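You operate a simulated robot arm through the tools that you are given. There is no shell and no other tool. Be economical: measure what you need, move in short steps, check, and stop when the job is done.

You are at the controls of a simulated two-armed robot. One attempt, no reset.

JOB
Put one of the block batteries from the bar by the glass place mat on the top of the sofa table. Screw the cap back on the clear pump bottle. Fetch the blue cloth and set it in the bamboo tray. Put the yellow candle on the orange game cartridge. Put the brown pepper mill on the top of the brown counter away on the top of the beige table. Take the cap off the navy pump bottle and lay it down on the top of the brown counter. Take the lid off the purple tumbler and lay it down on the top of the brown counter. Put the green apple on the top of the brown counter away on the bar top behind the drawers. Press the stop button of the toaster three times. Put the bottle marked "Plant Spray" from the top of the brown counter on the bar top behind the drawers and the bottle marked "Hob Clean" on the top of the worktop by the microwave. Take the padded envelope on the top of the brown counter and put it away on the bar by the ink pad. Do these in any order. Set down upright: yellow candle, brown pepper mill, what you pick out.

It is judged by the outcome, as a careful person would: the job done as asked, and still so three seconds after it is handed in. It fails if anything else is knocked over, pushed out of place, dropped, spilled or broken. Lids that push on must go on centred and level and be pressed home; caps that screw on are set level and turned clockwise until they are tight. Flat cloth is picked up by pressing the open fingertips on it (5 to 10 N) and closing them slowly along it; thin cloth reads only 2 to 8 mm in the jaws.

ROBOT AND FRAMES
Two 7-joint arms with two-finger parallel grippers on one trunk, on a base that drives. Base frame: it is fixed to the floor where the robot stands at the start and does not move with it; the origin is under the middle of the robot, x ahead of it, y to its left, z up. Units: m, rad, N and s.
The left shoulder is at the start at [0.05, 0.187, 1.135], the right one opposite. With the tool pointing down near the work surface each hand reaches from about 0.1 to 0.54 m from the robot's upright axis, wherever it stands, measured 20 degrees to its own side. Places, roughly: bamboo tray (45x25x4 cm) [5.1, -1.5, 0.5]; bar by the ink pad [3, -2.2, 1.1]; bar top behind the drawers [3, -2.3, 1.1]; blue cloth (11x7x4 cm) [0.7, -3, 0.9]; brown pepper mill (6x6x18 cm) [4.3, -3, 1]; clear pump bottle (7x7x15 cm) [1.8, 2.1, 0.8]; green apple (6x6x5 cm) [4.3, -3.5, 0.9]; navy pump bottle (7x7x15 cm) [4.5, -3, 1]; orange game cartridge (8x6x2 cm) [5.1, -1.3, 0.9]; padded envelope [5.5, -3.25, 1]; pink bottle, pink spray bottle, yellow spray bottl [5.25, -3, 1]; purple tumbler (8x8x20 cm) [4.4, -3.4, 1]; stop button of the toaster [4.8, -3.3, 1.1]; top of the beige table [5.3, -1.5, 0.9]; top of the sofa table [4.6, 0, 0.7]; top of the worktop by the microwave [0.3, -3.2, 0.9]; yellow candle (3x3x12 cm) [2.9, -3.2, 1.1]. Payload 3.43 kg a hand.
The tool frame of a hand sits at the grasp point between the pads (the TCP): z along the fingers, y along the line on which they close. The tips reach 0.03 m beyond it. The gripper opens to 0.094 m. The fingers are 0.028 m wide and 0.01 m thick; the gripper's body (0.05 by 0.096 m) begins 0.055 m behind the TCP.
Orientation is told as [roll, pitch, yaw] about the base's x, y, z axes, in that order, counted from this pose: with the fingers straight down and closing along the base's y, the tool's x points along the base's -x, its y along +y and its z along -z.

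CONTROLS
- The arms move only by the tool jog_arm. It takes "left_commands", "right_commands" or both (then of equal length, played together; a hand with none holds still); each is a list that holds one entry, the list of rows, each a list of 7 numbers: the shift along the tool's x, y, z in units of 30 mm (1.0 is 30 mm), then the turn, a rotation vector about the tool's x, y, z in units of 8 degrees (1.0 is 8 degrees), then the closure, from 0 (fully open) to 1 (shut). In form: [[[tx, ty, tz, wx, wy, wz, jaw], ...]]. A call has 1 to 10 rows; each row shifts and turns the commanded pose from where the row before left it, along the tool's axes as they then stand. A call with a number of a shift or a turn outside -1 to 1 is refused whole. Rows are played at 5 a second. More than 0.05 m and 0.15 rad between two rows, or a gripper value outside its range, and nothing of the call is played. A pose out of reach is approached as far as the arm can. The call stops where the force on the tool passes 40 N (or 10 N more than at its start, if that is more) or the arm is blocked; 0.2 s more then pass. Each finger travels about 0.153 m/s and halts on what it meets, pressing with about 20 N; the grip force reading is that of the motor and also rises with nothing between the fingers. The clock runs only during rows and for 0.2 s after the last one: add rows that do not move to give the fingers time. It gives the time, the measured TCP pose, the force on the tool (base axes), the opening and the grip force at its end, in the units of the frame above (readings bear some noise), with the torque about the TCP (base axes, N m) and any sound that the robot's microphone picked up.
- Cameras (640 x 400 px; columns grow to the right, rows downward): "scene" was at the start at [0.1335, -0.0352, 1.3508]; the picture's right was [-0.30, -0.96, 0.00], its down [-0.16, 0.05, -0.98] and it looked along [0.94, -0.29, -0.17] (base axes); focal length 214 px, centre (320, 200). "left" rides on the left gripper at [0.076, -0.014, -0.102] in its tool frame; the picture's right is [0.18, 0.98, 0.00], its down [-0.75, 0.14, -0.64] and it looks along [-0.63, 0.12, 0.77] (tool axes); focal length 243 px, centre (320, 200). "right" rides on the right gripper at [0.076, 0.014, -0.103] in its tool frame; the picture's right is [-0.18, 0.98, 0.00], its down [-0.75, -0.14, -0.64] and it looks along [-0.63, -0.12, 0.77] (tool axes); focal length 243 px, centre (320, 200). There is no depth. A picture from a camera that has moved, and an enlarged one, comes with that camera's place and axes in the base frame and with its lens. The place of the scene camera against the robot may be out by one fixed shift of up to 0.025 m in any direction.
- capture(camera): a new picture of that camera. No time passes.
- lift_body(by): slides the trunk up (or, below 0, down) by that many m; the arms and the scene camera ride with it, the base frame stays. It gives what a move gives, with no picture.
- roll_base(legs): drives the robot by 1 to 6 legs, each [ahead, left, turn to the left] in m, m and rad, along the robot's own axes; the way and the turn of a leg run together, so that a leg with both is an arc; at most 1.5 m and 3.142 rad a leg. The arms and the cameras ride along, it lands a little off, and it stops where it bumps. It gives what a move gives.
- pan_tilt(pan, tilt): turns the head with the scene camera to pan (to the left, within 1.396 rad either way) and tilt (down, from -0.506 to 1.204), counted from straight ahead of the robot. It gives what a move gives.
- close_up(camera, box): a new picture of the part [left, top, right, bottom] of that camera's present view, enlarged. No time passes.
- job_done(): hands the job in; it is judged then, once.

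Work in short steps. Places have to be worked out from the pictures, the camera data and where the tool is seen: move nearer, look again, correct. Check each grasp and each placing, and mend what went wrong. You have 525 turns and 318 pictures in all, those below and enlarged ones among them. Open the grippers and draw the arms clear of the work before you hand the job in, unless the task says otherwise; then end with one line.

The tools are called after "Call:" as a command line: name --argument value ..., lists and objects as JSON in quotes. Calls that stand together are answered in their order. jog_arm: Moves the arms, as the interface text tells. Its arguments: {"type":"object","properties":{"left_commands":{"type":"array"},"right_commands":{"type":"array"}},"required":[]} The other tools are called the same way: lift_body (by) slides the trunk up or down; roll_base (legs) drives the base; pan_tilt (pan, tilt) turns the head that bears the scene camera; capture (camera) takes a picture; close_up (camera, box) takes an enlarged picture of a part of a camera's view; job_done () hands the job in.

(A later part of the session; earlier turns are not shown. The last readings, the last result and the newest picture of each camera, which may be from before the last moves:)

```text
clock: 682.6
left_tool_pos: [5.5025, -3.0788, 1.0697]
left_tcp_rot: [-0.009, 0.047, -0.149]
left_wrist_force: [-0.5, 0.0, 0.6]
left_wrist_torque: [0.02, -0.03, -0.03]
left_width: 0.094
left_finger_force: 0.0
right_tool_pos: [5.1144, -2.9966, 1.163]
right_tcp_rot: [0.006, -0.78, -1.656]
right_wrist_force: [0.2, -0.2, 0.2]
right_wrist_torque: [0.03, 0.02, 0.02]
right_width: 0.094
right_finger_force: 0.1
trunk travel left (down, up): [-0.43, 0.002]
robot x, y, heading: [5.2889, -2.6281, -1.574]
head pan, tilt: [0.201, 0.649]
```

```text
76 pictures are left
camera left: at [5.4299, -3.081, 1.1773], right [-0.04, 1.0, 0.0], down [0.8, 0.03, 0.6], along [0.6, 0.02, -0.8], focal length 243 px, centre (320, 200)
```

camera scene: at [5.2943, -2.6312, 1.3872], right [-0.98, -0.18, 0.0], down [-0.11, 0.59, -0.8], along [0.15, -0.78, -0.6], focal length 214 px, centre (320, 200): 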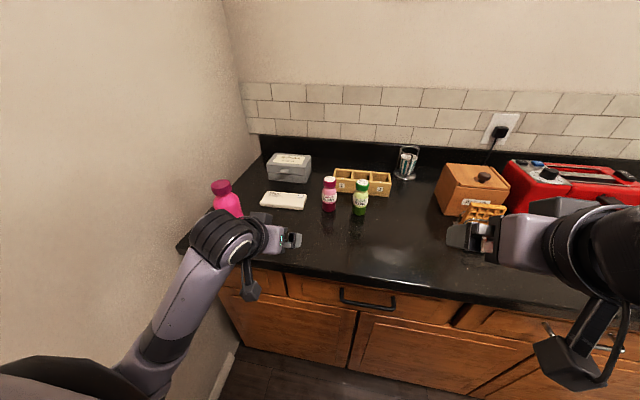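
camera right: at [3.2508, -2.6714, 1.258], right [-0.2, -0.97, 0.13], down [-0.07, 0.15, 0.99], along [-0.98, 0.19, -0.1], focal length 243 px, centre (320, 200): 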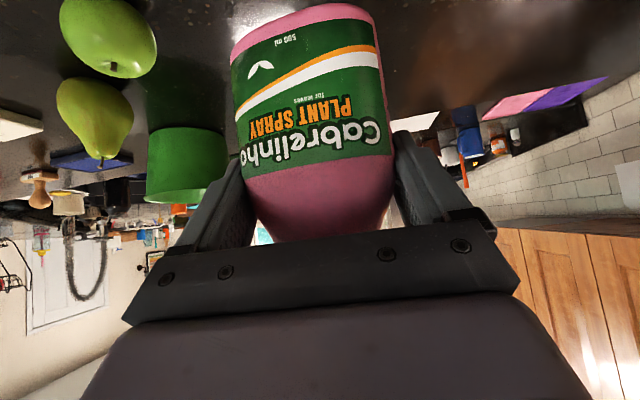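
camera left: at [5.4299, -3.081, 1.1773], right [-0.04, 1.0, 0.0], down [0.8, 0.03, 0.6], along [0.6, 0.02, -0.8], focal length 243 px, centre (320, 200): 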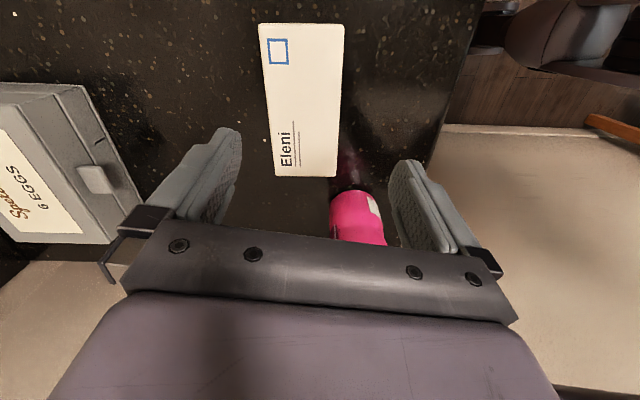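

Envelope centre [5.508, -3.095], width ≈7.3 cm. I square the hand, centre and lower it.

Call:
jog_arm --left_commands '[[[0, 0, 0, 0, 0, -1, 0], [0.25, -0.53, 0, 0, -0.34, -0.07, 0], [0, 0, 0.9, 0, 0, 0, 0], [0, 0, 0.9, 0, 0, 0, 0], [0, 0, 0.8, 0, 0, 0, 0], [0, 0, 0, 0, 0, 0, 0]]]'

Call:
capture --camera "left"

```text
clock: 684.0
left_tool_pos: [5.4923, -3.0944, 0.9908]
left_tcp_rot: [-0.003, 0.0, -0.001]
left_wrist_force: [-0.1, -0.6, -0.7]
left_wrist_torque: [-0.02, -0.02, -0.02]
left_width: 0.0938
left_finger_force: 0.0
right_tool_pos: [5.1135, -2.9965, 1.1623]
right_tcp_rot: [0.005, -0.783, -1.657]
right_wrist_force: [0.3, 0.0, 0.8]
right_wrist_torque: [0.0, -0.01, 0.02]
right_width: 0.0943
right_finger_force: 0.1
trunk travel left (down, up): [-0.43, 0.002]
robot x, y, heading: [5.2895, -2.629, -1.568]
head pan, tilt: [0.201, 0.649]
```

```text
75 pictures are left
camera left: at [5.4172, -3.1073, 1.0956], right [-0.18, 0.98, 0.0], down [0.75, 0.14, 0.64], along [0.63, 0.12, -0.77], focal length 243 px, centre (320, 200)
```

left: 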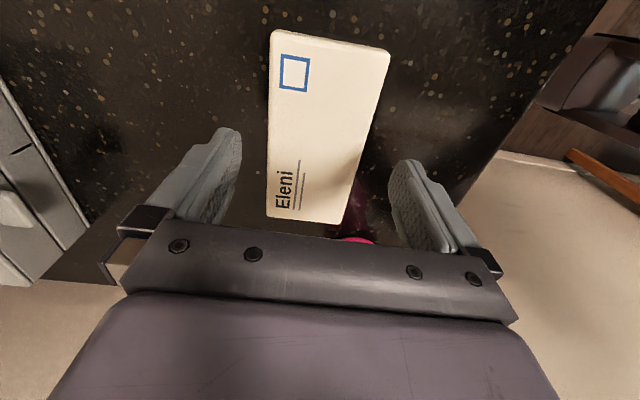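

Centred. Lower to the counter level and close gently.

Call:
jog_arm --left_commands '[[[0, 0.05, 0.7, 0, 0, 0, 0], [0, 0, 0.7, 0, 0, 0, 0], [0, 0, 0.17, 0, 0, 0, 0], [0, 0, 0, 0, 0, 0, 0.1], [0, 0, 0, 0, 0, 0, 0.2], [0, 0, 0, 0, 0, 0, 0.4], [0, 0, 0, 0, 0, 0, 0.7], [0, 0, 0, 0, 0, 0, 0.7], [0, 0, -0.6, 0, 0, 0, 0.7], [0, 0, -0.8, 0, 0, 0, 0.7]]]'

Call:
capture --camera "left"

```text
clock: 686.2
left_tool_pos: [5.495, -3.093, 0.9855]
left_tcp_rot: [-0.001, 0.002, -0.003]
left_wrist_force: [-0.2, 1.3, 0.1]
left_wrist_torque: [-0.02, 0.01, -0.02]
left_width: 0.0731
left_finger_force: 20.5
right_tool_pos: [5.1146, -2.9968, 1.1624]
right_tcp_rot: [0.006, -0.782, -1.657]
right_wrist_force: [-0.7, -0.8, -0.2]
right_wrist_torque: [-0.03, 0.0, -0.02]
right_width: 0.0938
right_finger_force: 0.0
trunk travel left (down, up): [-0.43, 0.002]
robot x, y, heading: [5.2937, -2.6283, -1.573]
head pan, tilt: [0.201, 0.649]
```

```text
74 pictures are left
camera left: at [5.4185, -3.1057, 1.09], right [-0.18, 0.98, 0.0], down [0.75, 0.14, 0.64], along [0.63, 0.12, -0.77], focal length 243 px, centre (320, 200)
```

left: 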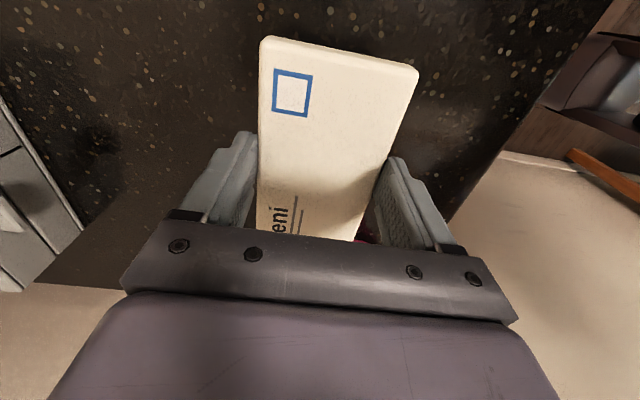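

Envelope held (73 mm). Lift, and drive to the bar beside the ink pad, turning the wrist to keep it aligned like the others.

Call:
jog_arm --left_commands '[[[0, 0, -1, 0, 0, 0, 0.7], [0, 0, -1, 0, 0, 0, 0.7], [0, 0, -1, 0, 0, 0, 0.7], [0, 0, -1, 0, 0, 0, 0.7], [0, 0, -1, 0, 0, 0, 0.7], [0, 0, -1, 0, 0, 0, 0.7], [0, 0, -1, 0, 0, 0, 0.7]]]'

Call:
roll_base --legs '[[-0.35, 0, 0], [0, -1.45, 0], [0, 0, -1.571], [0, -0.55, 0]]'

Call:
pan_tilt --pan 0.1 --tilt 0.5

Call:
capture --camera "scene"

```text
clock: 687.8
left_tool_pos: [5.4945, -3.0943, 1.199]
left_tcp_rot: [-0.003, 0.001, -0.002]
left_wrist_force: [0.2, -0.2, -0.6]
left_wrist_torque: [0.01, -0.01, -0.01]
left_width: 0.073
left_finger_force: 20.0
right_tool_pos: [5.1139, -2.9973, 1.1613]
right_tcp_rot: [0.005, -0.782, -1.656]
right_wrist_force: [-0.2, -0.8, -0.6]
right_wrist_torque: [-0.01, -0.02, 0.01]
right_width: 0.0938
right_finger_force: 0.0
trunk travel left (down, up): [-0.43, 0.002]
robot x, y, heading: [5.292, -2.6292, -1.573]
head pan, tilt: [0.201, 0.649]
```

```text
clock: 703.3
left_tool_pos: [3.4169, -1.8854, 1.1988]
left_tcp_rot: [-0.002, -0.002, -1.609]
left_wrist_force: [-0.2, 0.1, -0.1]
left_wrist_torque: [0.02, 0.0, -0.01]
left_width: 0.0731
left_finger_force: 19.7
right_tool_pos: [3.5278, -1.5094, 1.1621]
right_tcp_rot: [0.005, -0.782, 3.018]
right_wrist_force: [-0.5, 0.0, -0.4]
right_wrist_torque: [0.02, 0.0, 0.04]
right_width: 0.0942
right_finger_force: 0.1
trunk travel left (down, up): [-0.43, 0.002]
robot x, y, heading: [3.891, -1.6969, 3.103]
head pan, tilt: [0.201, 0.649]
```

```text
clock: 704.0
left_tool_pos: [3.4173, -1.8863, 1.1979]
left_tcp_rot: [-0.004, 0.0, -1.608]
left_wrist_force: [-0.2, -0.7, -0.7]
left_wrist_torque: [0.03, -0.06, -0.01]
left_width: 0.0731
left_finger_force: 20.2
right_tool_pos: [3.5278, -1.5088, 1.161]
right_tcp_rot: [0.006, -0.782, 3.02]
right_wrist_force: [-0.1, -0.5, 1.2]
right_wrist_torque: [-0.01, -0.01, -0.03]
right_width: 0.0939
right_finger_force: 0.0
trunk travel left (down, up): [-0.43, 0.002]
robot x, y, heading: [3.889, -1.6981, 3.1]
head pan, tilt: [0.099, 0.499]
```

```text
73 pictures are left
camera scene: at [3.7266, -1.7103, 1.4005], right [-0.06, 1.0, 0.0], down [0.48, 0.03, -0.88], along [-0.88, -0.05, -0.48], focal length 214 px, centre (320, 200)
```

scene: 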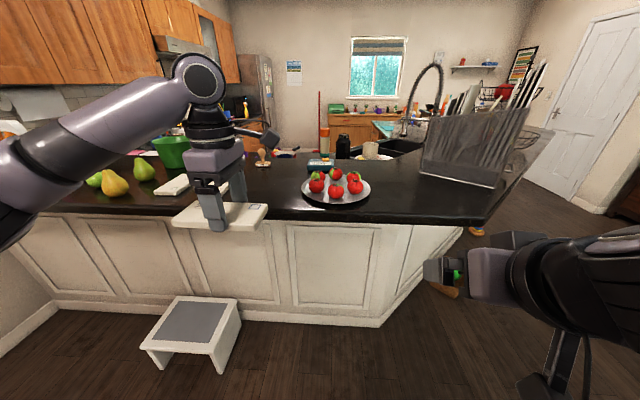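

The tomato plate is at [3.10, -1.70]; I'll set the envelope at about [3.10, -1.95], next to the other two. Turn the wrist 90° first, then move up.

Call:
jog_arm --left_commands '[[[0, 0, 0, 0, 0, 1, 0.7], [0, 0, 0, 0, 0, 1, 0.7], [0, 0, 0, 0, 0, 1, 0.7], [0, 0, 0, 0, 0, 1, 0.7], [0, 0, 0, 0, 0, 1, 0.7], [0, 0, 0, 0, 0, 1, 0.7], [0, 0, 0, 0, 0, 1, 0.7], [0, 0, 0, 0, 0, 1, 0.7], [0, 0, 0, 0, 0, 1, 0.7], [0, 0, 0, 0, 0, 1, 0.7]]]'

Call:
jog_arm --left_commands '[[[0, 0, 0, 0, 0, 1, 0.7], [0, 0, 0, 0, 0, 0, 0.7]]]'

Call:
roll_base --legs '[[0.3, 0.05, 0.04]]'

Call:
capture --camera "left"

```text
clock: 706.2
left_tool_pos: [3.4169, -1.8857, 1.1986]
left_tcp_rot: [0.0, -0.002, -3.007]
left_wrist_force: [-0.6, -0.3, -1.1]
left_wrist_torque: [0.01, -0.01, -0.02]
left_width: 0.073
left_finger_force: 19.9
right_tool_pos: [3.5281, -1.508, 1.1612]
right_tcp_rot: [0.005, -0.781, 3.02]
right_wrist_force: [0.7, 0.1, -1.2]
right_wrist_torque: [0.01, 0.01, -0.05]
right_width: 0.094
right_finger_force: 0.0
trunk travel left (down, up): [-0.43, 0.002]
robot x, y, heading: [3.8893, -1.6948, 3.103]
head pan, tilt: [0.099, 0.499]
```

```text
clock: 706.8
left_tool_pos: [3.4172, -1.8868, 1.1972]
left_tcp_rot: [0.0, 0.001, 3.135]
left_wrist_force: [0.5, -0.8, -0.3]
left_wrist_torque: [-0.04, -0.03, -0.03]
left_width: 0.0731
left_finger_force: 19.9
right_tool_pos: [3.5271, -1.5085, 1.1606]
right_tcp_rot: [0.005, -0.783, 3.021]
right_wrist_force: [0.5, 0.1, 0.6]
right_wrist_torque: [0.01, 0.03, -0.01]
right_width: 0.0938
right_finger_force: 0.2
trunk travel left (down, up): [-0.43, 0.002]
robot x, y, heading: [3.8876, -1.697, 3.104]
head pan, tilt: [0.099, 0.499]
```

```text
clock: 708.9
left_tool_pos: [3.1212, -1.9495, 1.197]
left_tcp_rot: [-0.001, -0.001, -3.104]
left_wrist_force: [-0.7, 0.4, 0.3]
left_wrist_torque: [0.05, 0.0, -0.02]
left_width: 0.0732
left_finger_force: 20.0
right_tool_pos: [3.2159, -1.5676, 1.161]
right_tcp_rot: [0.006, -0.782, 3.062]
right_wrist_force: [0.6, -0.4, -0.2]
right_wrist_torque: [0.01, 0.0, -0.05]
right_width: 0.0939
right_finger_force: 0.0
trunk travel left (down, up): [-0.43, 0.002]
robot x, y, heading: [3.5851, -1.7482, -3.141]
head pan, tilt: [0.099, 0.499]
```

```text
72 pictures are left
camera left: at [3.1973, -1.9319, 1.3018], right [0.22, -0.98, 0.0], down [-0.75, -0.17, 0.64], along [-0.63, -0.14, -0.77], focal length 243 px, centre (320, 200)
```

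left: 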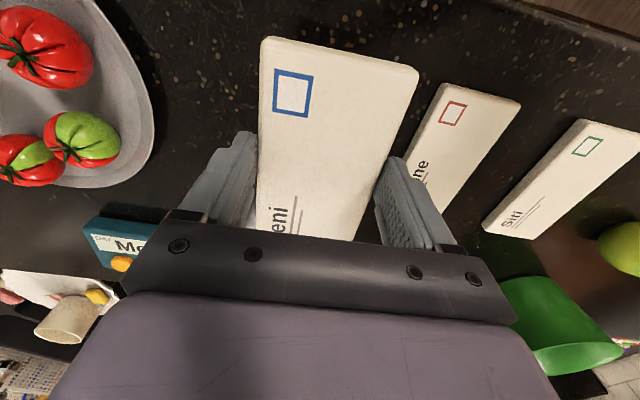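

Nicely between the plate and "Antoine". Lower it.

Call:
jog_arm --left_commands '[[[0, 0, 0.9, 0, 0, 0, 0.7], [0, 0, 0.9, 0, 0, 0, 0.7], [0, 0, 0.7, 0, 0, 0, 0.7], [0, 0, 0.2, 0, 0, 0, 0.7], [0, 0, 0.1, 0, 0, 0, 0.7], [0, 0, 0.1, 0, 0, 0, 0.7], [0, 0, 0, 0, 0, 0, 0.7]]]'

```text
clock: 710.5
left_tool_pos: [3.1224, -1.9505, 1.1114]
left_tcp_rot: [-0.001, -0.001, -3.105]
left_wrist_force: [-0.2, 0.6, -0.8]
left_wrist_torque: [-0.01, -0.02, 0.0]
left_width: 0.0732
left_finger_force: 20.0
right_tool_pos: [3.2165, -1.5679, 1.1611]
right_tcp_rot: [0.006, -0.782, 3.062]
right_wrist_force: [-0.3, -0.7, 0.5]
right_wrist_torque: [-0.01, -0.01, 0.01]
right_width: 0.094
right_finger_force: 0.1
trunk travel left (down, up): [-0.43, 0.002]
robot x, y, heading: [3.5887, -1.7471, -3.141]
head pan, tilt: [0.099, 0.499]
```

Call:
jog_arm --left_commands '[[[0, 0, 0.1, 0, 0, 0, 0.7], [0, 0, 0.07, 0, 0, 0, 0.7], [0, 0, 0, 0, 0, 0, 0.7]]]'

```text
clock: 711.3
left_tool_pos: [3.1227, -1.9494, 1.1055]
left_tcp_rot: [-0.001, -0.001, -3.104]
left_wrist_force: [-0.6, 0.3, -0.9]
left_wrist_torque: [0.02, 0.0, -0.01]
left_width: 0.0733
left_finger_force: 20.1
right_tool_pos: [3.2163, -1.5673, 1.1613]
right_tcp_rot: [0.005, -0.783, 3.061]
right_wrist_force: [1.2, 0.0, 0.7]
right_wrist_torque: [-0.02, -0.03, 0.02]
right_width: 0.0941
right_finger_force: 0.0
trunk travel left (down, up): [-0.43, 0.002]
robot x, y, heading: [3.5855, -1.742, -3.139]
head pan, tilt: [0.099, 0.499]
```

Call:
jog_arm --left_commands '[[[0, 0, 0.08, 0, 0, 0, 0.7], [0, 0, 0.06, 0, 0, 0, 0.7], [0, 0, 0, 0, 0, 0, 0.7]]]'

```text
clock: 712.1
left_tool_pos: [3.1219, -1.9499, 1.1059]
left_tcp_rot: [-0.001, -0.008, -3.101]
left_wrist_force: [-2.1, -1.7, 18.0]
left_wrist_torque: [-0.15, -0.15, -0.05]
left_width: 0.0733
left_finger_force: 20.1
right_tool_pos: [3.2172, -1.5685, 1.1627]
right_tcp_rot: [0.003, -0.784, 3.061]
right_wrist_force: [-1.1, -0.2, -0.1]
right_wrist_torque: [-0.02, 0.01, -0.02]
right_width: 0.094
right_finger_force: 0.0
trunk travel left (down, up): [-0.43, 0.002]
robot x, y, heading: [3.588, -1.7447, -3.141]
head pan, tilt: [0.099, 0.499]
```

Contact. Ease, open, rise and check.

Call:
jog_arm --left_commands '[[[0, 0, -0.08, 0, 0, 0, 0.7], [0, 0, 0, 0, 0, 0, 0.3], [0, 0, 0, 0, 0, 0, 0.05], [0, 0, 0, 0, 0, 0, 0], [0, 0, -0.6, 0, 0, 0, 0], [0, 0, -1, 0, 0, 0, 0], [0, 0, -1, 0, 0, 0, 0], [0, 0, -1, 0, 0, 0, 0]]]'

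Call:
capture --camera "left"

```text
clock: 713.9
left_tool_pos: [3.1228, -1.9501, 1.2143]
left_tcp_rot: [0.0, -0.002, -3.103]
left_wrist_force: [-0.1, -0.2, -0.4]
left_wrist_torque: [-0.01, 0.01, -0.02]
left_width: 0.0935
left_finger_force: 0.0
right_tool_pos: [3.2171, -1.5685, 1.1623]
right_tcp_rot: [0.005, -0.783, 3.061]
right_wrist_force: [0.4, -0.2, -0.3]
right_wrist_torque: [0.0, -0.03, -0.01]
right_width: 0.094
right_finger_force: 0.0
trunk travel left (down, up): [-0.43, 0.002]
robot x, y, heading: [3.5869, -1.7404, -3.14]
head pan, tilt: [0.099, 0.499]
```

```text
71 pictures are left
camera left: at [3.1983, -1.9326, 1.3184], right [0.22, -0.98, 0.0], down [-0.75, -0.17, 0.64], along [-0.63, -0.14, -0.77], focal length 243 px, centre (320, 200)
```

left: 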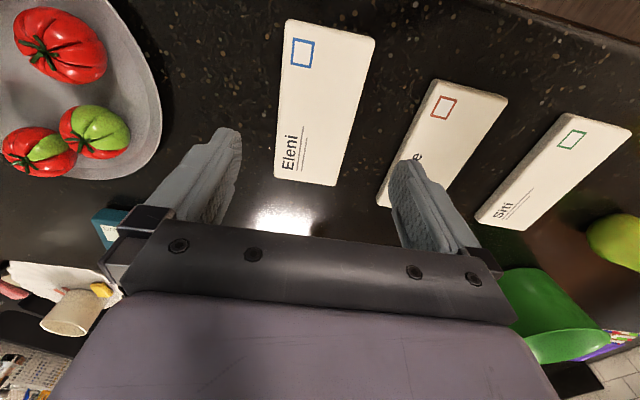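

Envelope is placed. Last job: the clear pump bottle near [1.8, 2.1]. I travel back toward the living-room side.

Call:
roll_base --legs '[[-0.25, 0, 0], [0, -1.17, 0], [0, 0, 3.14], [-0.84, 0.27, 0], [-0.4, 0.4, 0], [-0.5, 0.45, 0]]'

Call:
roll_base --legs '[[0, 0, 1.571], [0, -0.2, 0]]'

Call:
pan_tilt --pan 0.3 --tilt 0.5

Call:
capture --camera "scene"

```text
clock: 738.9
left_tool_pos: [2.6239, 0.8027, 1.2147]
left_tcp_rot: [0.0, -0.002, 0.001]
left_wrist_force: [0.6, 0.8, 1.1]
left_wrist_torque: [0.0, -0.01, 0.01]
left_width: 0.094
left_finger_force: 0.1
right_tool_pos: [2.5164, 0.4236, 1.1616]
right_tcp_rot: [0.006, -0.783, -0.115]
right_wrist_force: [-0.1, 0.3, -0.8]
right_wrist_torque: [0.01, 0.01, 0.01]
right_width: 0.094
right_finger_force: 0.1
trunk travel left (down, up): [-0.43, 0.002]
robot x, y, heading: [2.1516, 0.6109, -0.03]
head pan, tilt: [0.099, 0.499]
```

```text
clock: 744.4
left_tool_pos: [2.1686, 1.0759, 1.2143]
left_tcp_rot: [0.0, -0.001, 1.564]
left_wrist_force: [0.3, 0.2, -1.0]
left_wrist_torque: [-0.02, 0.02, 0.02]
left_width: 0.0941
left_finger_force: 0.0
right_tool_pos: [2.5477, 0.9658, 1.1619]
right_tcp_rot: [0.005, -0.781, 1.445]
right_wrist_force: [-1.4, -1.0, 0.5]
right_wrist_torque: [-0.03, 0.03, -0.02]
right_width: 0.0937
right_finger_force: 0.0
trunk travel left (down, up): [-0.43, 0.002]
robot x, y, heading: [2.354, 0.6047, 1.528]
head pan, tilt: [0.099, 0.499]
```

```text
clock: 745.1
left_tool_pos: [2.169, 1.0764, 1.2147]
left_tcp_rot: [0.001, -0.002, 1.565]
left_wrist_force: [-0.5, 0.7, 0.6]
left_wrist_torque: [0.04, 0.01, -0.03]
left_width: 0.0938
left_finger_force: 0.0
right_tool_pos: [2.5471, 0.9647, 1.1625]
right_tcp_rot: [0.005, -0.779, 1.447]
right_wrist_force: [0.1, 0.7, 0.6]
right_wrist_torque: [-0.03, 0.01, 0.01]
right_width: 0.0941
right_finger_force: 0.1
trunk travel left (down, up): [-0.43, 0.002]
robot x, y, heading: [2.3542, 0.6035, 1.529]
head pan, tilt: [0.3, 0.499]
```

```text
70 pictures are left
camera scene: at [2.3212, 0.7425, 1.4005], right [0.97, 0.25, 0.0], down [0.12, -0.46, -0.88], along [-0.22, 0.85, -0.48], focal length 214 px, centre (320, 200)
```

scene: 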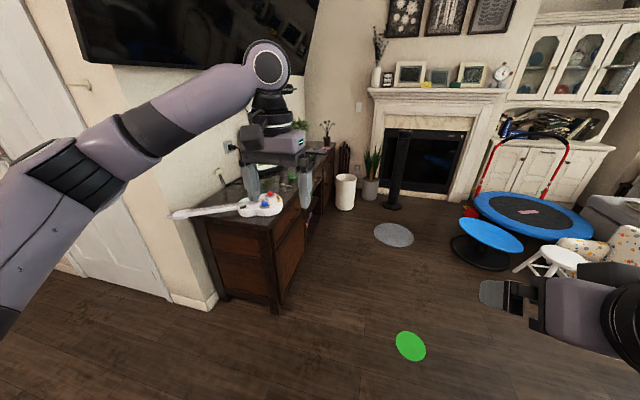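

The dresser stands against the wall, open side toward +x. I drive alongside and turn to face it.

Call:
roll_base --legs '[[0.6, 0.06, 0.04], [0.9, 0, 0], [0, 0, 1.571]]'

Call:
pan_tilt --pan 0.0 --tilt 0.75

Call:
capture --camera "scene"

```text
clock: 756.6
left_tool_pos: [1.8391, 1.9064, 1.2133]
left_tcp_rot: [0.001, 0.0, -3.132]
left_wrist_force: [0.0, 0.2, 0.7]
left_wrist_torque: [-0.01, -0.01, -0.02]
left_width: 0.094
left_finger_force: 0.0
right_tool_pos: [1.9447, 2.2873, 1.1622]
right_tcp_rot: [0.005, -0.781, 3.034]
right_wrist_force: [-0.9, 0.2, 0.3]
right_wrist_torque: [-0.03, -0.01, 0.0]
right_width: 0.0938
right_finger_force: 0.0
trunk travel left (down, up): [-0.43, 0.002]
robot x, y, heading: [2.3091, 2.1024, 3.116]
head pan, tilt: [0.3, 0.499]
```

```text
clock: 757.4
left_tool_pos: [1.8389, 1.9076, 1.2139]
left_tcp_rot: [0.0, 0.0, -3.132]
left_wrist_force: [0.5, -0.1, -0.3]
left_wrist_torque: [0.02, -0.01, 0.02]
left_width: 0.0939
left_finger_force: 0.1
right_tool_pos: [1.9453, 2.2868, 1.1621]
right_tcp_rot: [0.006, -0.782, 3.034]
right_wrist_force: [-0.2, 0.1, 0.6]
right_wrist_torque: [-0.02, 0.0, 0.0]
right_width: 0.0936
right_finger_force: 0.1
trunk travel left (down, up): [-0.43, 0.002]
robot x, y, heading: [2.3082, 2.1039, 3.112]
head pan, tilt: [0.0, 0.75]
```

```text
69 pictures are left
camera scene: at [2.1544, 2.0969, 1.3786], right [0.03, 1.0, 0.0], down [0.68, -0.02, -0.73], along [-0.73, 0.02, -0.68], focal length 214 px, centre (320, 200)
```

scene: 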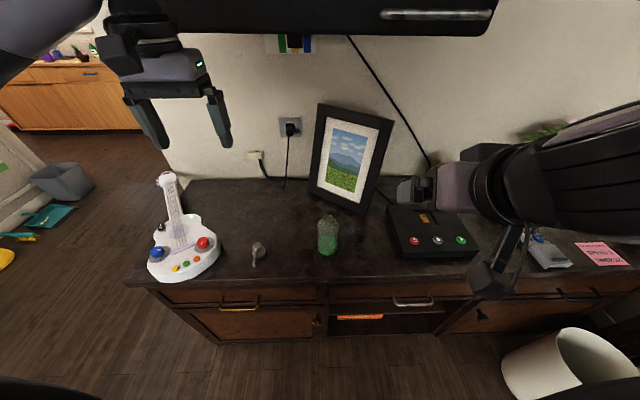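

Call:
close_up --camera "scene" --box '[230, 190, 370, 280]'

```text
4.44 times, centred on (300, 235) of scene
camera zoom: at [2.1544, 2.0969, 1.3786], right [0.03, 1.0, 0.0], down [0.68, -0.02, -0.73], along [-0.73, 0.02, -0.68], focal length 953 px, centre (409, 44)
```

zoom: 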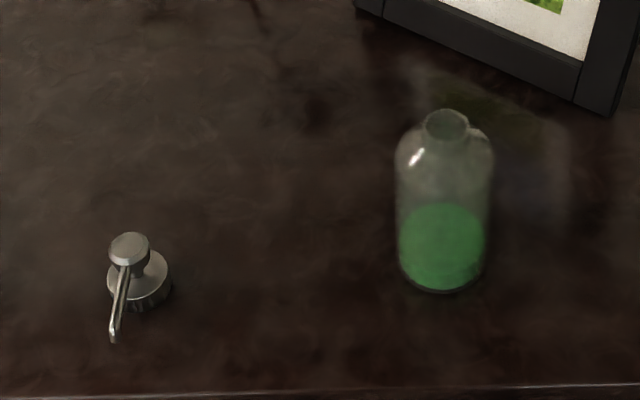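

Bottle ≈ [1.77, 2.13] and its cap stands at ≈ [1.77, 1.91], nozzle toward me; dresser top z≈0.80. I lower the trunk 0.11, drive ahead 0.1, and take the cap with the left hand.

Call:
lift_body --by -0.11

Call:
roll_base --legs '[[0.09, 0, 0.03]]'

Call:
capture --camera "left"

```text
clock: 758.8
left_tool_pos: [1.8399, 1.9076, 1.1042]
left_tcp_rot: [0.001, -0.001, -3.132]
left_wrist_force: [0.0, 0.4, -0.3]
left_wrist_torque: [-0.05, -0.01, -0.02]
left_width: 0.094
left_finger_force: 0.1
right_tool_pos: [1.9445, 2.2872, 1.0528]
right_tcp_rot: [0.007, -0.781, 3.033]
right_wrist_force: [-0.2, -0.9, 0.2]
right_wrist_torque: [0.0, 0.0, 0.0]
right_width: 0.0938
right_finger_force: 0.1
trunk travel left (down, up): [-0.32, 0.112]
robot x, y, heading: [2.3109, 2.1009, 3.117]
head pan, tilt: [0.0, 0.75]
```

```text
clock: 759.9
left_tool_pos: [1.7551, 1.8954, 1.1027]
left_tcp_rot: [-0.001, -0.001, -3.104]
left_wrist_force: [0.0, -0.1, -0.7]
left_wrist_torque: [-0.04, -0.02, 0.03]
left_width: 0.0941
left_finger_force: 0.1
right_tool_pos: [1.8505, 2.2761, 1.0516]
right_tcp_rot: [0.005, -0.781, 3.063]
right_wrist_force: [-0.8, 0.2, -0.2]
right_wrist_torque: [-0.01, -0.01, -0.02]
right_width: 0.0941
right_finger_force: 0.1
trunk travel left (down, up): [-0.32, 0.112]
robot x, y, heading: [2.2207, 2.1011, -3.139]
head pan, tilt: [0.0, 0.75]
```

```text
67 pictures are left
camera left: at [1.8317, 1.9122, 1.2076], right [0.22, -0.97, 0.0], down [-0.75, -0.17, 0.64], along [-0.63, -0.14, -0.77], focal length 243 px, centre (320, 200)
```

left: 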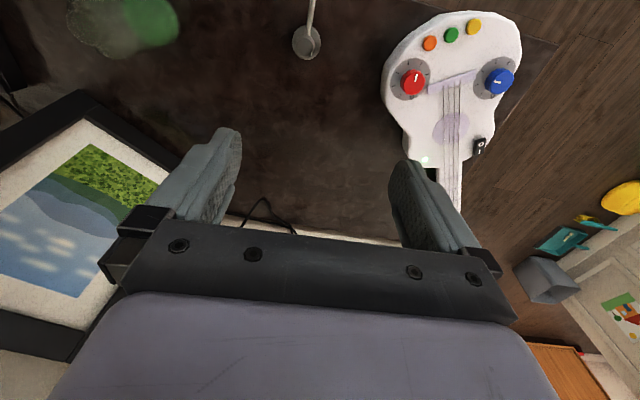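

Cap ≈ [1.78, 1.918]. I centre over it and go down part-way to refine its height.

Call:
jog_arm --left_commands '[[[0.85, -0.7, 0.6, 0, 0, 0, 0], [0, 0, 1, 0, 0, 0, 0], [0, 0, 1, 0, 0, 0, 0], [0, 0, 0, 0, 0, 0, 0]]]'

Call:
capture --camera "left"

```text
clock: 760.9
left_tool_pos: [1.7816, 1.917, 1.0264]
left_tcp_rot: [0.0, -0.003, -3.101]
left_wrist_force: [0.6, 0.4, 0.4]
left_wrist_torque: [0.0, -0.02, -0.04]
left_width: 0.0944
left_finger_force: 0.1
right_tool_pos: [1.8508, 2.2764, 1.0516]
right_tcp_rot: [0.006, -0.781, 3.063]
right_wrist_force: [0.4, 0.2, -0.2]
right_wrist_torque: [0.01, 0.01, 0.04]
right_width: 0.094
right_finger_force: 0.0
trunk travel left (down, up): [-0.32, 0.112]
robot x, y, heading: [2.2195, 2.1015, -3.139]
head pan, tilt: [0.0, 0.75]
```

```text
66 pictures are left
camera left: at [1.8577, 1.9348, 1.1302], right [0.22, -0.97, 0.0], down [-0.75, -0.17, 0.64], along [-0.63, -0.14, -0.77], focal length 243 px, centre (320, 200)
```

left: 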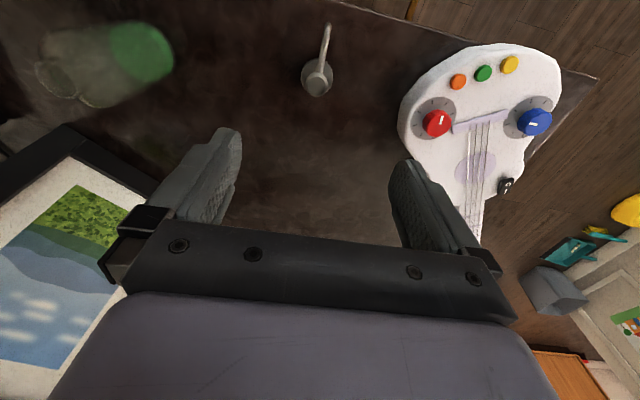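

Knob top z≈0.823, so the dresser top is ≈0.765. Cap at [1.782, 1.920], nozzle along +x. Go down around the collar.

Call:
jog_arm --left_commands '[[[0, -0.08, 1, 0, 0, 0, 0], [0, 0, 1, 0, 0, 0, 0], [0, 0, 1, 0, 0, 0, 0], [0, 0, 1, 0, 0, 0, 0], [0, 0, 1, 0, 0, 0, 0], [0, 0, 1, 0, 0, 0, 0], [0, 0, 0.5, 0, 0, 0, 0], [0, 0, 0, 0, 0, 0, 0]]]'

Call:
capture --camera "left"

```text
clock: 762.7
left_tool_pos: [1.7789, 1.92, 0.832]
left_tcp_rot: [-0.001, 0.0, -3.104]
left_wrist_force: [-0.7, 1.1, 0.8]
left_wrist_torque: [-0.01, -0.01, -0.01]
left_width: 0.0939
left_finger_force: 0.2
right_tool_pos: [1.8498, 2.278, 1.0514]
right_tcp_rot: [0.006, -0.781, 3.063]
right_wrist_force: [-0.8, -0.2, -0.3]
right_wrist_torque: [0.01, -0.02, -0.02]
right_width: 0.0939
right_finger_force: 0.0
trunk travel left (down, up): [-0.32, 0.112]
robot x, y, heading: [2.2176, 2.1045, -3.136]
head pan, tilt: [0.0, 0.75]
```

```text
65 pictures are left
camera left: at [1.8547, 1.9371, 0.9351], right [0.22, -0.97, 0.0], down [-0.75, -0.17, 0.64], along [-0.63, -0.14, -0.77], focal length 243 px, centre (320, 200)
```

left: 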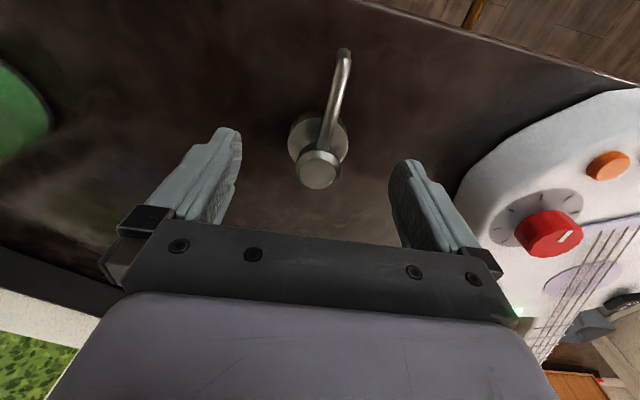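

Call:
jog_arm --left_commands '[[[-0.05, 0, 0.9, 0, 0, 0, 0], [0, 0, 0.2, 0, 0, 0, 0], [0, 0, 0.1, 0, 0, 0, 0], [0, 0, 0, 0, 0, 0, 0]]]'

```text
clock: 763.7
left_tool_pos: [1.7783, 1.9176, 0.795]
left_tcp_rot: [0.0, -0.001, -3.103]
left_wrist_force: [0.4, 0.9, 0.3]
left_wrist_torque: [-0.02, 0.0, 0.01]
left_width: 0.094
left_finger_force: 0.0
right_tool_pos: [1.8504, 2.2761, 1.0522]
right_tcp_rot: [0.005, -0.781, 3.065]
right_wrist_force: [-0.2, 0.4, 0.4]
right_wrist_torque: [-0.02, 0.01, -0.04]
right_width: 0.0941
right_finger_force: 0.1
trunk travel left (down, up): [-0.32, 0.112]
robot x, y, heading: [2.2203, 2.1029, -3.136]
head pan, tilt: [0.0, 0.75]
```

Call:
jog_arm --left_commands '[[[0, 0, 0.1, 0, 0, 0, 0], [0, 0, 0, 0, 0, 0, 0.2], [0, 0, 0, 0, 0, 0, 0.4], [0, 0, 0, 0, 0, 0, 0.7], [0, 0, 0, 0, 0, 0, 0.9], [0, 0, 0, 0, 0, 0, 0.9]]]'

Call:
capture --camera "left"

```text
clock: 765.1
left_tool_pos: [1.7796, 1.9179, 0.7927]
left_tcp_rot: [-0.001, 0.0, -3.103]
left_wrist_force: [-0.3, 0.6, 0.5]
left_wrist_torque: [-0.01, 0.0, 0.0]
left_width: 0.0417
left_finger_force: 20.0
right_tool_pos: [1.8498, 2.2771, 1.0515]
right_tcp_rot: [0.003, -0.782, 3.062]
right_wrist_force: [-1.3, -0.2, -0.1]
right_wrist_torque: [0.02, 0.0, 0.0]
right_width: 0.0939
right_finger_force: 0.2
trunk travel left (down, up): [-0.32, 0.112]
robot x, y, heading: [2.2188, 2.1048, -3.139]
head pan, tilt: [0.0, 0.75]
```

```text
64 pictures are left
camera left: at [1.8546, 1.9367, 0.896], right [0.22, -0.97, 0.0], down [-0.75, -0.17, 0.64], along [-0.63, -0.14, -0.77], focal length 243 px, centre (320, 200)
```

left: 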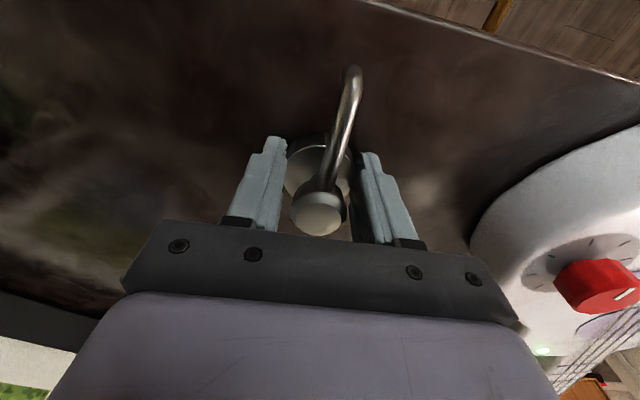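

Cap gripped. Lift it, and shift the robot right so the bottle is 0.16 m to the left.

Call:
jog_arm --left_commands '[[[0, 0, -0.6, 0, 0, 0, 0.9], [0, 0, -1, 0, 0, 0, 0.9], [0, 0, -1, 0, 0, 0, 0.9], [0, 0, -1, 0, 0, 0, 0.9], [0, 0, -1, 0, 0, 0, 0.9], [0, 0, -1, 0, 0, 0, 0.9], [0, 0, -1, 0, 0, 0, 0.9], [0, 0, -1, 0, 0, 0, 0.9], [0, 0, -1, 0, 0, 0, 0.9]]]'

Call:
roll_base --legs '[[0, -0.18, 0]]'

Call:
capture --camera "left"

Call:
capture --camera "scene"

```text
clock: 767.1
left_tool_pos: [1.7784, 1.9199, 1.0482]
left_tcp_rot: [0.001, -0.001, -3.099]
left_wrist_force: [0.4, -1.0, -0.2]
left_wrist_torque: [0.01, -0.02, 0.02]
left_width: 0.0417
left_finger_force: 19.6
right_tool_pos: [1.8496, 2.2773, 1.0524]
right_tcp_rot: [0.005, -0.782, 3.061]
right_wrist_force: [0.0, 0.0, 0.5]
right_wrist_torque: [-0.03, -0.01, -0.02]
right_width: 0.0943
right_finger_force: 0.0
trunk travel left (down, up): [-0.32, 0.112]
robot x, y, heading: [2.2174, 2.1021, -3.136]
head pan, tilt: [0.0, 0.75]
```

```text
clock: 768.6
left_tool_pos: [1.7787, 2.0998, 1.0471]
left_tcp_rot: [0.0, -0.002, -3.106]
left_wrist_force: [0.8, -0.1, -0.3]
left_wrist_torque: [-0.04, -0.03, 0.02]
left_width: 0.0416
left_finger_force: 19.7
right_tool_pos: [1.8506, 2.4586, 1.0519]
right_tcp_rot: [0.006, -0.782, 3.057]
right_wrist_force: [0.3, -0.7, -0.1]
right_wrist_torque: [-0.01, -0.02, 0.02]
right_width: 0.0939
right_finger_force: 0.1
trunk travel left (down, up): [-0.32, 0.112]
robot x, y, heading: [2.2217, 2.2776, 3.144]
head pan, tilt: [0.0, 0.75]
```

```text
63 pictures are left
camera left: at [1.8542, 2.1176, 1.1523], right [0.22, -0.98, 0.0], down [-0.75, -0.17, 0.64], along [-0.63, -0.14, -0.77], focal length 243 px, centre (320, 200)
```

left: 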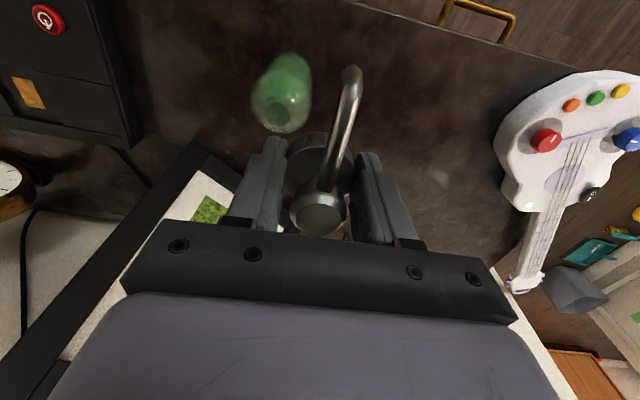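

```text
62 pictures are left
camera scene: at [2.065, 2.2744, 1.2686], right [0.0, 1.0, 0.0], down [0.68, 0.0, -0.73], along [-0.73, 0.0, -0.68], focal length 214 px, centre (320, 200)
```

scene: 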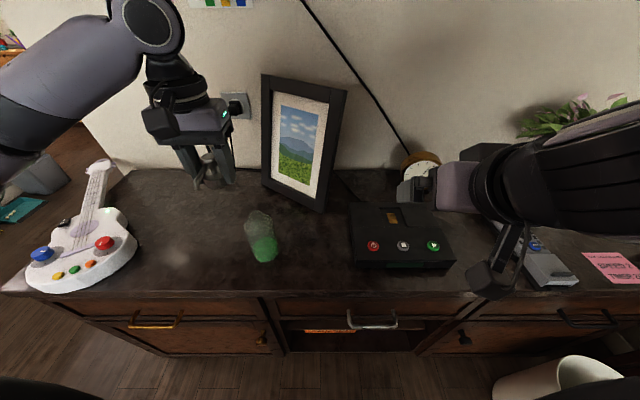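

Bottle neck top ≈ [1.754, 2.141, 0.91]. I turn the right hand into the holding pose (25° tilt, 52° to the left).

Call:
jog_arm --right_commands '[[[0, 0, 0, 0, -0.9, 0, 0], [0, 0, 0, 0, -0.9, 0, 0], [0, 0, 0, 0, -0.7, 0, 0], [0, 0, 0, -0.87, 0, -0.4, 0], [0, 0, 0, -0.87, 0, -0.4, 0], [0, 0, 0, -0.87, 0, -0.4, 0], [0, 0, 0, -0.87, 0, -0.4, 0], [0, 0, 0, -0.87, 0, -0.4, 0], [0, 0, 0, -0.87, 0, -0.4, 0], [0, 0, 0, -0.5, 0, -0.24, 0]]]'

```text
clock: 770.8
left_tool_pos: [1.7791, 2.0989, 1.0485]
left_tcp_rot: [-0.002, -0.001, -3.108]
left_wrist_force: [0.5, -0.4, -0.2]
left_wrist_torque: [-0.01, -0.02, -0.01]
left_width: 0.0416
left_finger_force: 20.5
right_tool_pos: [1.798, 2.4301, 1.0661]
right_tcp_rot: [0.018, -1.137, -2.355]
right_wrist_force: [0.3, 0.1, 1.0]
right_wrist_torque: [0.04, 0.01, 0.03]
right_width: 0.0939
right_finger_force: 0.1
right hand out of reach, approached as far as the arm can: row 1, 2, 3, 4, 5
trunk travel left (down, up): [-0.32, 0.112]
robot x, y, heading: [2.2197, 2.2799, 3.146]
head pan, tilt: [0.0, 0.75]
```

Call:
jog_arm --right_commands '[[[0, 1, 0, 0, 0, 0, 0], [0, 1, 0, 0, 0, 0, 0], [0.9, 0.6, 0.42, 0, 0, 0, 0], [0.95, 0.4, 0.44, 0, 0, 0, 0], [0.95, 0, 0.44, 0, 0, 0, 0], [0.95, 0, 0.44, 0, 0, 0, 0], [0.95, 0, 0.44, 0, 0, 0, 0], [0.95, 0, 0.44, 0, 0, 0, 0], [0.95, 0, 0.44, 0, 0, 0, 0], [0.9, 0, 0.42, 0, 0, 0, 0]]]'

Call:
capture --camera "right"

Call:
capture --camera "scene"

```text
clock: 773.0
left_tool_pos: [1.7782, 2.0992, 1.0485]
left_tcp_rot: [0.0, 0.0, -3.108]
left_wrist_force: [0.3, -0.2, -0.5]
left_wrist_torque: [0.03, 0.01, -0.03]
left_width: 0.0417
left_finger_force: 20.1
right_tool_pos: [1.8342, 2.4018, 0.8717]
right_tcp_rot: [0.018, -1.138, -2.354]
right_wrist_force: [-0.2, 0.2, 0.8]
right_wrist_torque: [0.02, 0.04, 0.01]
right_width: 0.0942
right_finger_force: 0.1
right hand out of reach, approached as far as the arm can: row 2, 3, 4, 8, 9, 10
trunk travel left (down, up): [-0.32, 0.112]
robot x, y, heading: [2.2233, 2.2851, 3.141]
head pan, tilt: [0.0, 0.75]
```

```text
61 pictures are left
camera right: at [1.9308, 2.4815, 0.8469], right [0.65, -0.74, 0.17], down [0.08, 0.29, 0.95], along [-0.75, -0.61, 0.25], focal length 243 px, centre (320, 200)
```

right: 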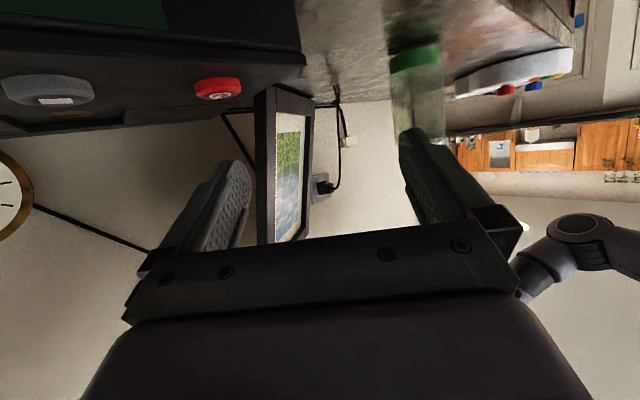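

```text
60 pictures are left
camera scene: at [2.065, 2.2739, 1.2686], right [0.0, 1.0, 0.0], down [0.68, 0.0, -0.73], along [-0.73, 0.0, -0.68], focal length 214 px, centre (320, 200)
```

scene: 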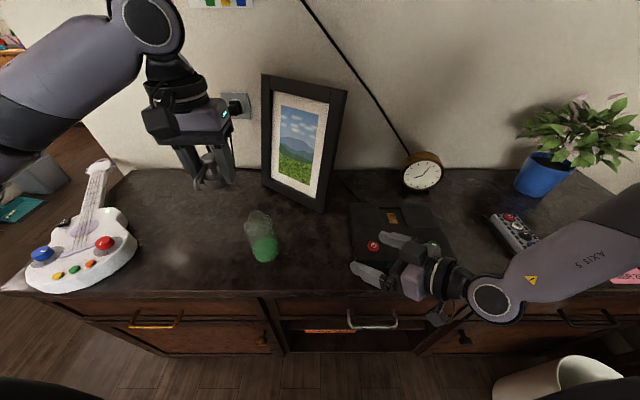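

Nearly there; lowering the trunk 6 cm brings the right hand to the needed height.

Call:
lift_body --by -0.055

Call:
jog_arm --right_commands '[[[-0.1, 0.8, 0.3, 0, 0, 0, 0], [-0.1, 0.8, 0.3, 0, 0, 0, 0], [-0.1, 0.8, 0.3, 0, 0, 0, 0], [-0.1, 0.6, 0.2, 0, 0, 0, 0], [0, 0, 0, 0, 0, 0, 0]]]'

Call:
capture --camera "right"

```text
clock: 773.8
left_tool_pos: [1.7798, 2.1003, 0.9978]
left_tcp_rot: [-0.001, 0.0, -3.11]
left_wrist_force: [0.0, 0.5, -0.5]
left_wrist_torque: [-0.01, 0.01, 0.0]
left_width: 0.0414
left_finger_force: 20.1
right_tool_pos: [1.8332, 2.4012, 0.8273]
right_tcp_rot: [-0.006, -1.157, -2.337]
right_wrist_force: [8.4, 6.1, 12.0]
right_wrist_torque: [0.34, 0.37, -0.42]
right_width: 0.0929
right_finger_force: 0.0
trunk travel left (down, up): [-0.269, 0.162]
robot x, y, heading: [2.2215, 2.2805, 3.135]
head pan, tilt: [0.0, 0.75]
stopped: the force on the tool passed its limit (the readings are from after the stop); the commanded pose is now the measured one
```

```text
clock: 775.0
left_tool_pos: [1.7775, 2.1008, 0.9969]
left_tcp_rot: [0.001, 0.001, -3.108]
left_wrist_force: [0.1, 1.0, -0.9]
left_wrist_torque: [-0.01, 0.01, 0.02]
left_width: 0.0415
left_finger_force: 20.4
right_tool_pos: [1.864, 2.3549, 0.8694]
right_tcp_rot: [-0.002, -1.153, -2.342]
right_wrist_force: [0.2, -0.1, 0.5]
right_wrist_torque: [0.0, 0.04, -0.03]
right_width: 0.0941
right_finger_force: 0.0
right hand out of reach, approached as far as the arm can: row 1, 2, 3, 4
trunk travel left (down, up): [-0.269, 0.162]
robot x, y, heading: [2.2205, 2.2815, 3.14]
head pan, tilt: [0.0, 0.75]
```

```text
59 pictures are left
camera right: at [1.9606, 2.4353, 0.8424], right [0.65, -0.74, 0.17], down [0.09, 0.3, 0.95], along [-0.75, -0.6, 0.27], focal length 243 px, centre (320, 200)
```

right: 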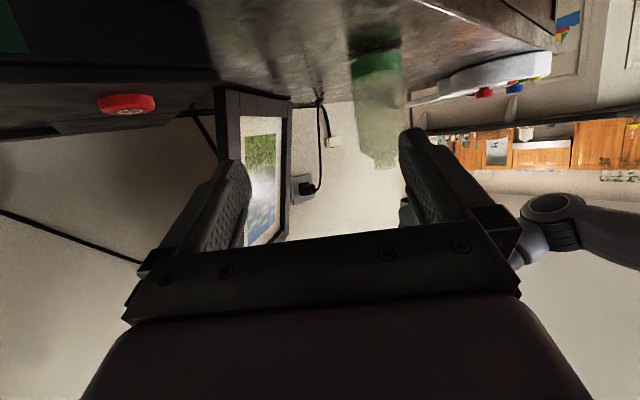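

The hand is too close to its shoulder there. I go via a higher and more forward path toward the pre-approach point.

Call:
jog_arm --right_commands '[[[-0.9, 0, -0.42, 0, 0, 0, 0], [-0.9, 0, -0.42, 0, 0, 0, 0], [-0.4, 0, 0.9, 0, 0, 0, 0], [-0.3, 0.6, 0.7, 0, 0, 0, 0], [0, 0.9, 0, 0, 0, 0, 0], [0, 0.9, 0, 0, 0, 0, 0], [0, 0, 0, 0, 0, 0, 0]]]'

Call:
capture --camera "scene"

```text
clock: 776.6
left_tool_pos: [1.7777, 2.0998, 0.9975]
left_tcp_rot: [-0.001, -0.001, -3.108]
left_wrist_force: [-0.1, 0.2, -0.3]
left_wrist_torque: [-0.02, 0.0, 0.04]
left_width: 0.0415
left_finger_force: 19.9
right_tool_pos: [1.8526, 2.3037, 0.9409]
right_tcp_rot: [-0.003, -1.154, -2.342]
right_wrist_force: [0.8, 0.5, 0.3]
right_wrist_torque: [0.03, 0.04, 0.03]
right_width: 0.0942
right_finger_force: 0.0
right hand out of reach, approached as far as the arm can: row 1, 2, 4, 5, 6
trunk travel left (down, up): [-0.269, 0.162]
robot x, y, heading: [2.2228, 2.2854, 3.137]
head pan, tilt: [0.0, 0.75]
```

```text
58 pictures are left
camera scene: at [2.065, 2.2741, 1.2179], right [0.0, 1.0, 0.0], down [0.68, 0.0, -0.73], along [-0.73, 0.0, -0.68], focal length 214 px, centre (320, 200)
```

scene: 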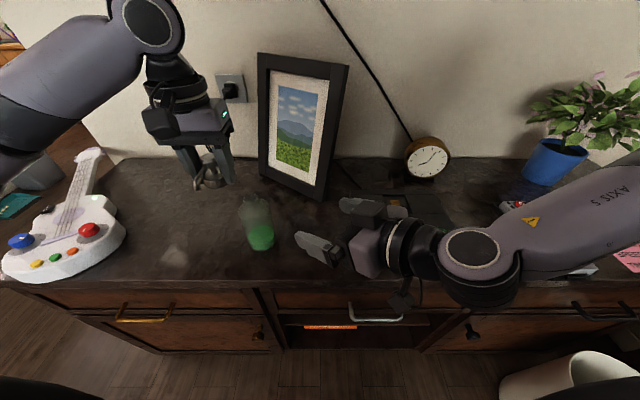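

Call:
jog_arm --right_commands '[[[0.9, 0.3, 0.42, 0, 0, 0, 0], [0.9, 0.3, 0.42, 0, 0, 0, 0], [0.9, 0.5, 0.42, 0, 0, 0, 0], [0.7, 0.5, 0.33, 0, 0, 0, 0], [0, 0.6, 0, 0, 0, 0, 0], [0, 0, 0, 0, 0, 0, 0]]]'

Call:
capture --camera "right"

```text
clock: 778.0
left_tool_pos: [1.7799, 2.0998, 0.9957]
left_tcp_rot: [0.0, -0.001, -3.108]
left_wrist_force: [0.4, -1.6, 0.1]
left_wrist_torque: [-0.02, -0.03, 0.05]
left_width: 0.0417
left_finger_force: 19.4
right_tool_pos: [1.8607, 2.3386, 0.8881]
right_tcp_rot: [-0.003, -1.152, -2.341]
right_wrist_force: [-0.2, 0.2, 0.4]
right_wrist_torque: [0.06, 0.0, 0.02]
right_width: 0.0942
right_finger_force: 0.0
right hand out of reach, approached as far as the arm can: row 1, 2, 3, 4, 5
trunk travel left (down, up): [-0.269, 0.162]
robot x, y, heading: [2.2165, 2.2819, 3.142]
head pan, tilt: [0.0, 0.75]
```

```text
57 pictures are left
camera right: at [1.9577, 2.419, 0.8604], right [0.65, -0.74, 0.17], down [0.09, 0.3, 0.95], along [-0.75, -0.6, 0.27], focal length 243 px, centre (320, 200)
```

right: 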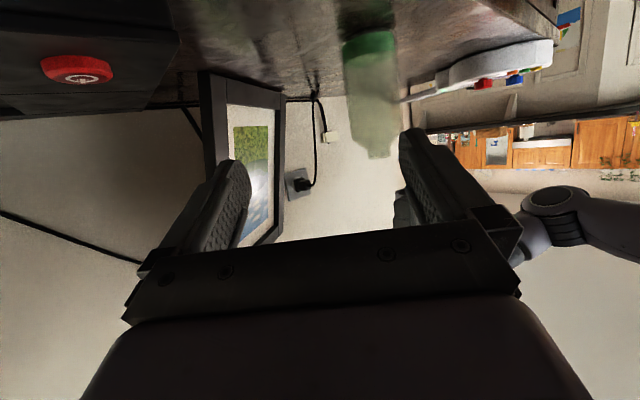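

I mirror the path that worked at the navy bottle: higher, less yaw (22°), farther forward; then yaw, then descend.

Call:
jog_arm --right_commands '[[[-0.9, 0, -0.2, 0, 0, 0, 0], [-0.5, 0, 0.3, 0.87, 0, 0.4, 0], [-0.4, 0, 0.6, 0.87, 0, 0.4, 0], [-0.4, 0, 0.6, 0.87, 0, 0.4, 0], [-0.3, 0.5, 0.6, 0, 0, 0, 0], [-0.3, 0.5, 0.6, 0, 0, 0, 0], [0, 0, 0, 0, 0, 0, 0]]]'

```text
clock: 779.6
left_tool_pos: [1.7776, 2.1006, 0.9973]
left_tcp_rot: [0.001, 0.0, -3.108]
left_wrist_force: [-0.6, -0.1, -0.6]
left_wrist_torque: [-0.02, 0.04, -0.03]
left_width: 0.0412
left_finger_force: 19.4
right_tool_pos: [1.7731, 2.3437, 0.9706]
right_tcp_rot: [0.012, -1.152, -2.754]
right_wrist_force: [0.9, 0.5, 0.2]
right_wrist_torque: [-0.02, 0.01, -0.01]
right_width: 0.0938
right_finger_force: 0.0
right hand out of reach, approached as far as the arm can: row 1, 2, 3, 4, 5, 6
trunk travel left (down, up): [-0.269, 0.162]
robot x, y, heading: [2.2167, 2.2842, 3.138]
head pan, tilt: [0.0, 0.75]
```

Call:
jog_arm --right_commands '[[[0, 0.85, 0, 0, 0, 0, 0], [0, 0.85, 0, 0, 0, 0, 0], [0.7, 0, 0.32, 0, 0, 0, 0], [0.7, 0, 0.32, 0, 0, 0, 0], [0.7, 0, 0.32, 0, 0, 0, 0], [0, 0, 0, 0, 0, 0, 0]]]'

Call:
capture --camera "right"

```text
clock: 781.0
left_tool_pos: [1.7775, 2.1, 0.9961]
left_tcp_rot: [0.0, 0.0, -3.109]
left_wrist_force: [-0.4, -1.0, 0.5]
left_wrist_torque: [-0.02, -0.01, -0.01]
left_width: 0.0417
left_finger_force: 20.0
right_tool_pos: [1.7826, 2.3649, 0.9257]
right_tcp_rot: [0.015, -1.152, -2.756]
right_wrist_force: [-0.5, 0.0, -0.3]
right_wrist_torque: [-0.01, 0.02, 0.03]
right_width: 0.0941
right_finger_force: 0.1
right hand out of reach, approached as far as the arm can: row 1, 2, 3, 4, 5
trunk travel left (down, up): [-0.269, 0.162]
robot x, y, heading: [2.2199, 2.282, 3.138]
head pan, tilt: [0.0, 0.75]
```

```text
56 pictures are left
camera right: at [1.903, 2.401, 0.8973], right [0.31, -0.93, 0.17], down [0.2, 0.24, 0.95], along [-0.93, -0.26, 0.26], focal length 243 px, centre (320, 200)
```

right: 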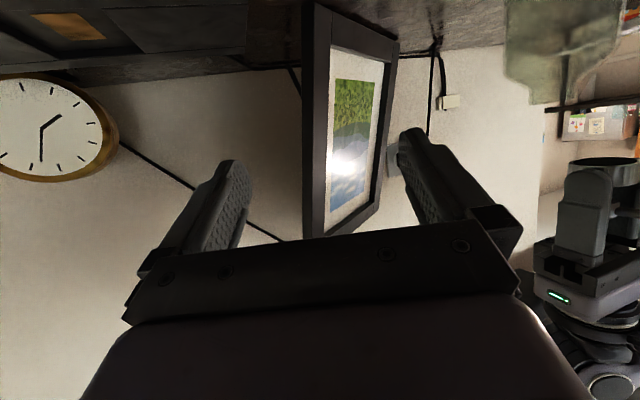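

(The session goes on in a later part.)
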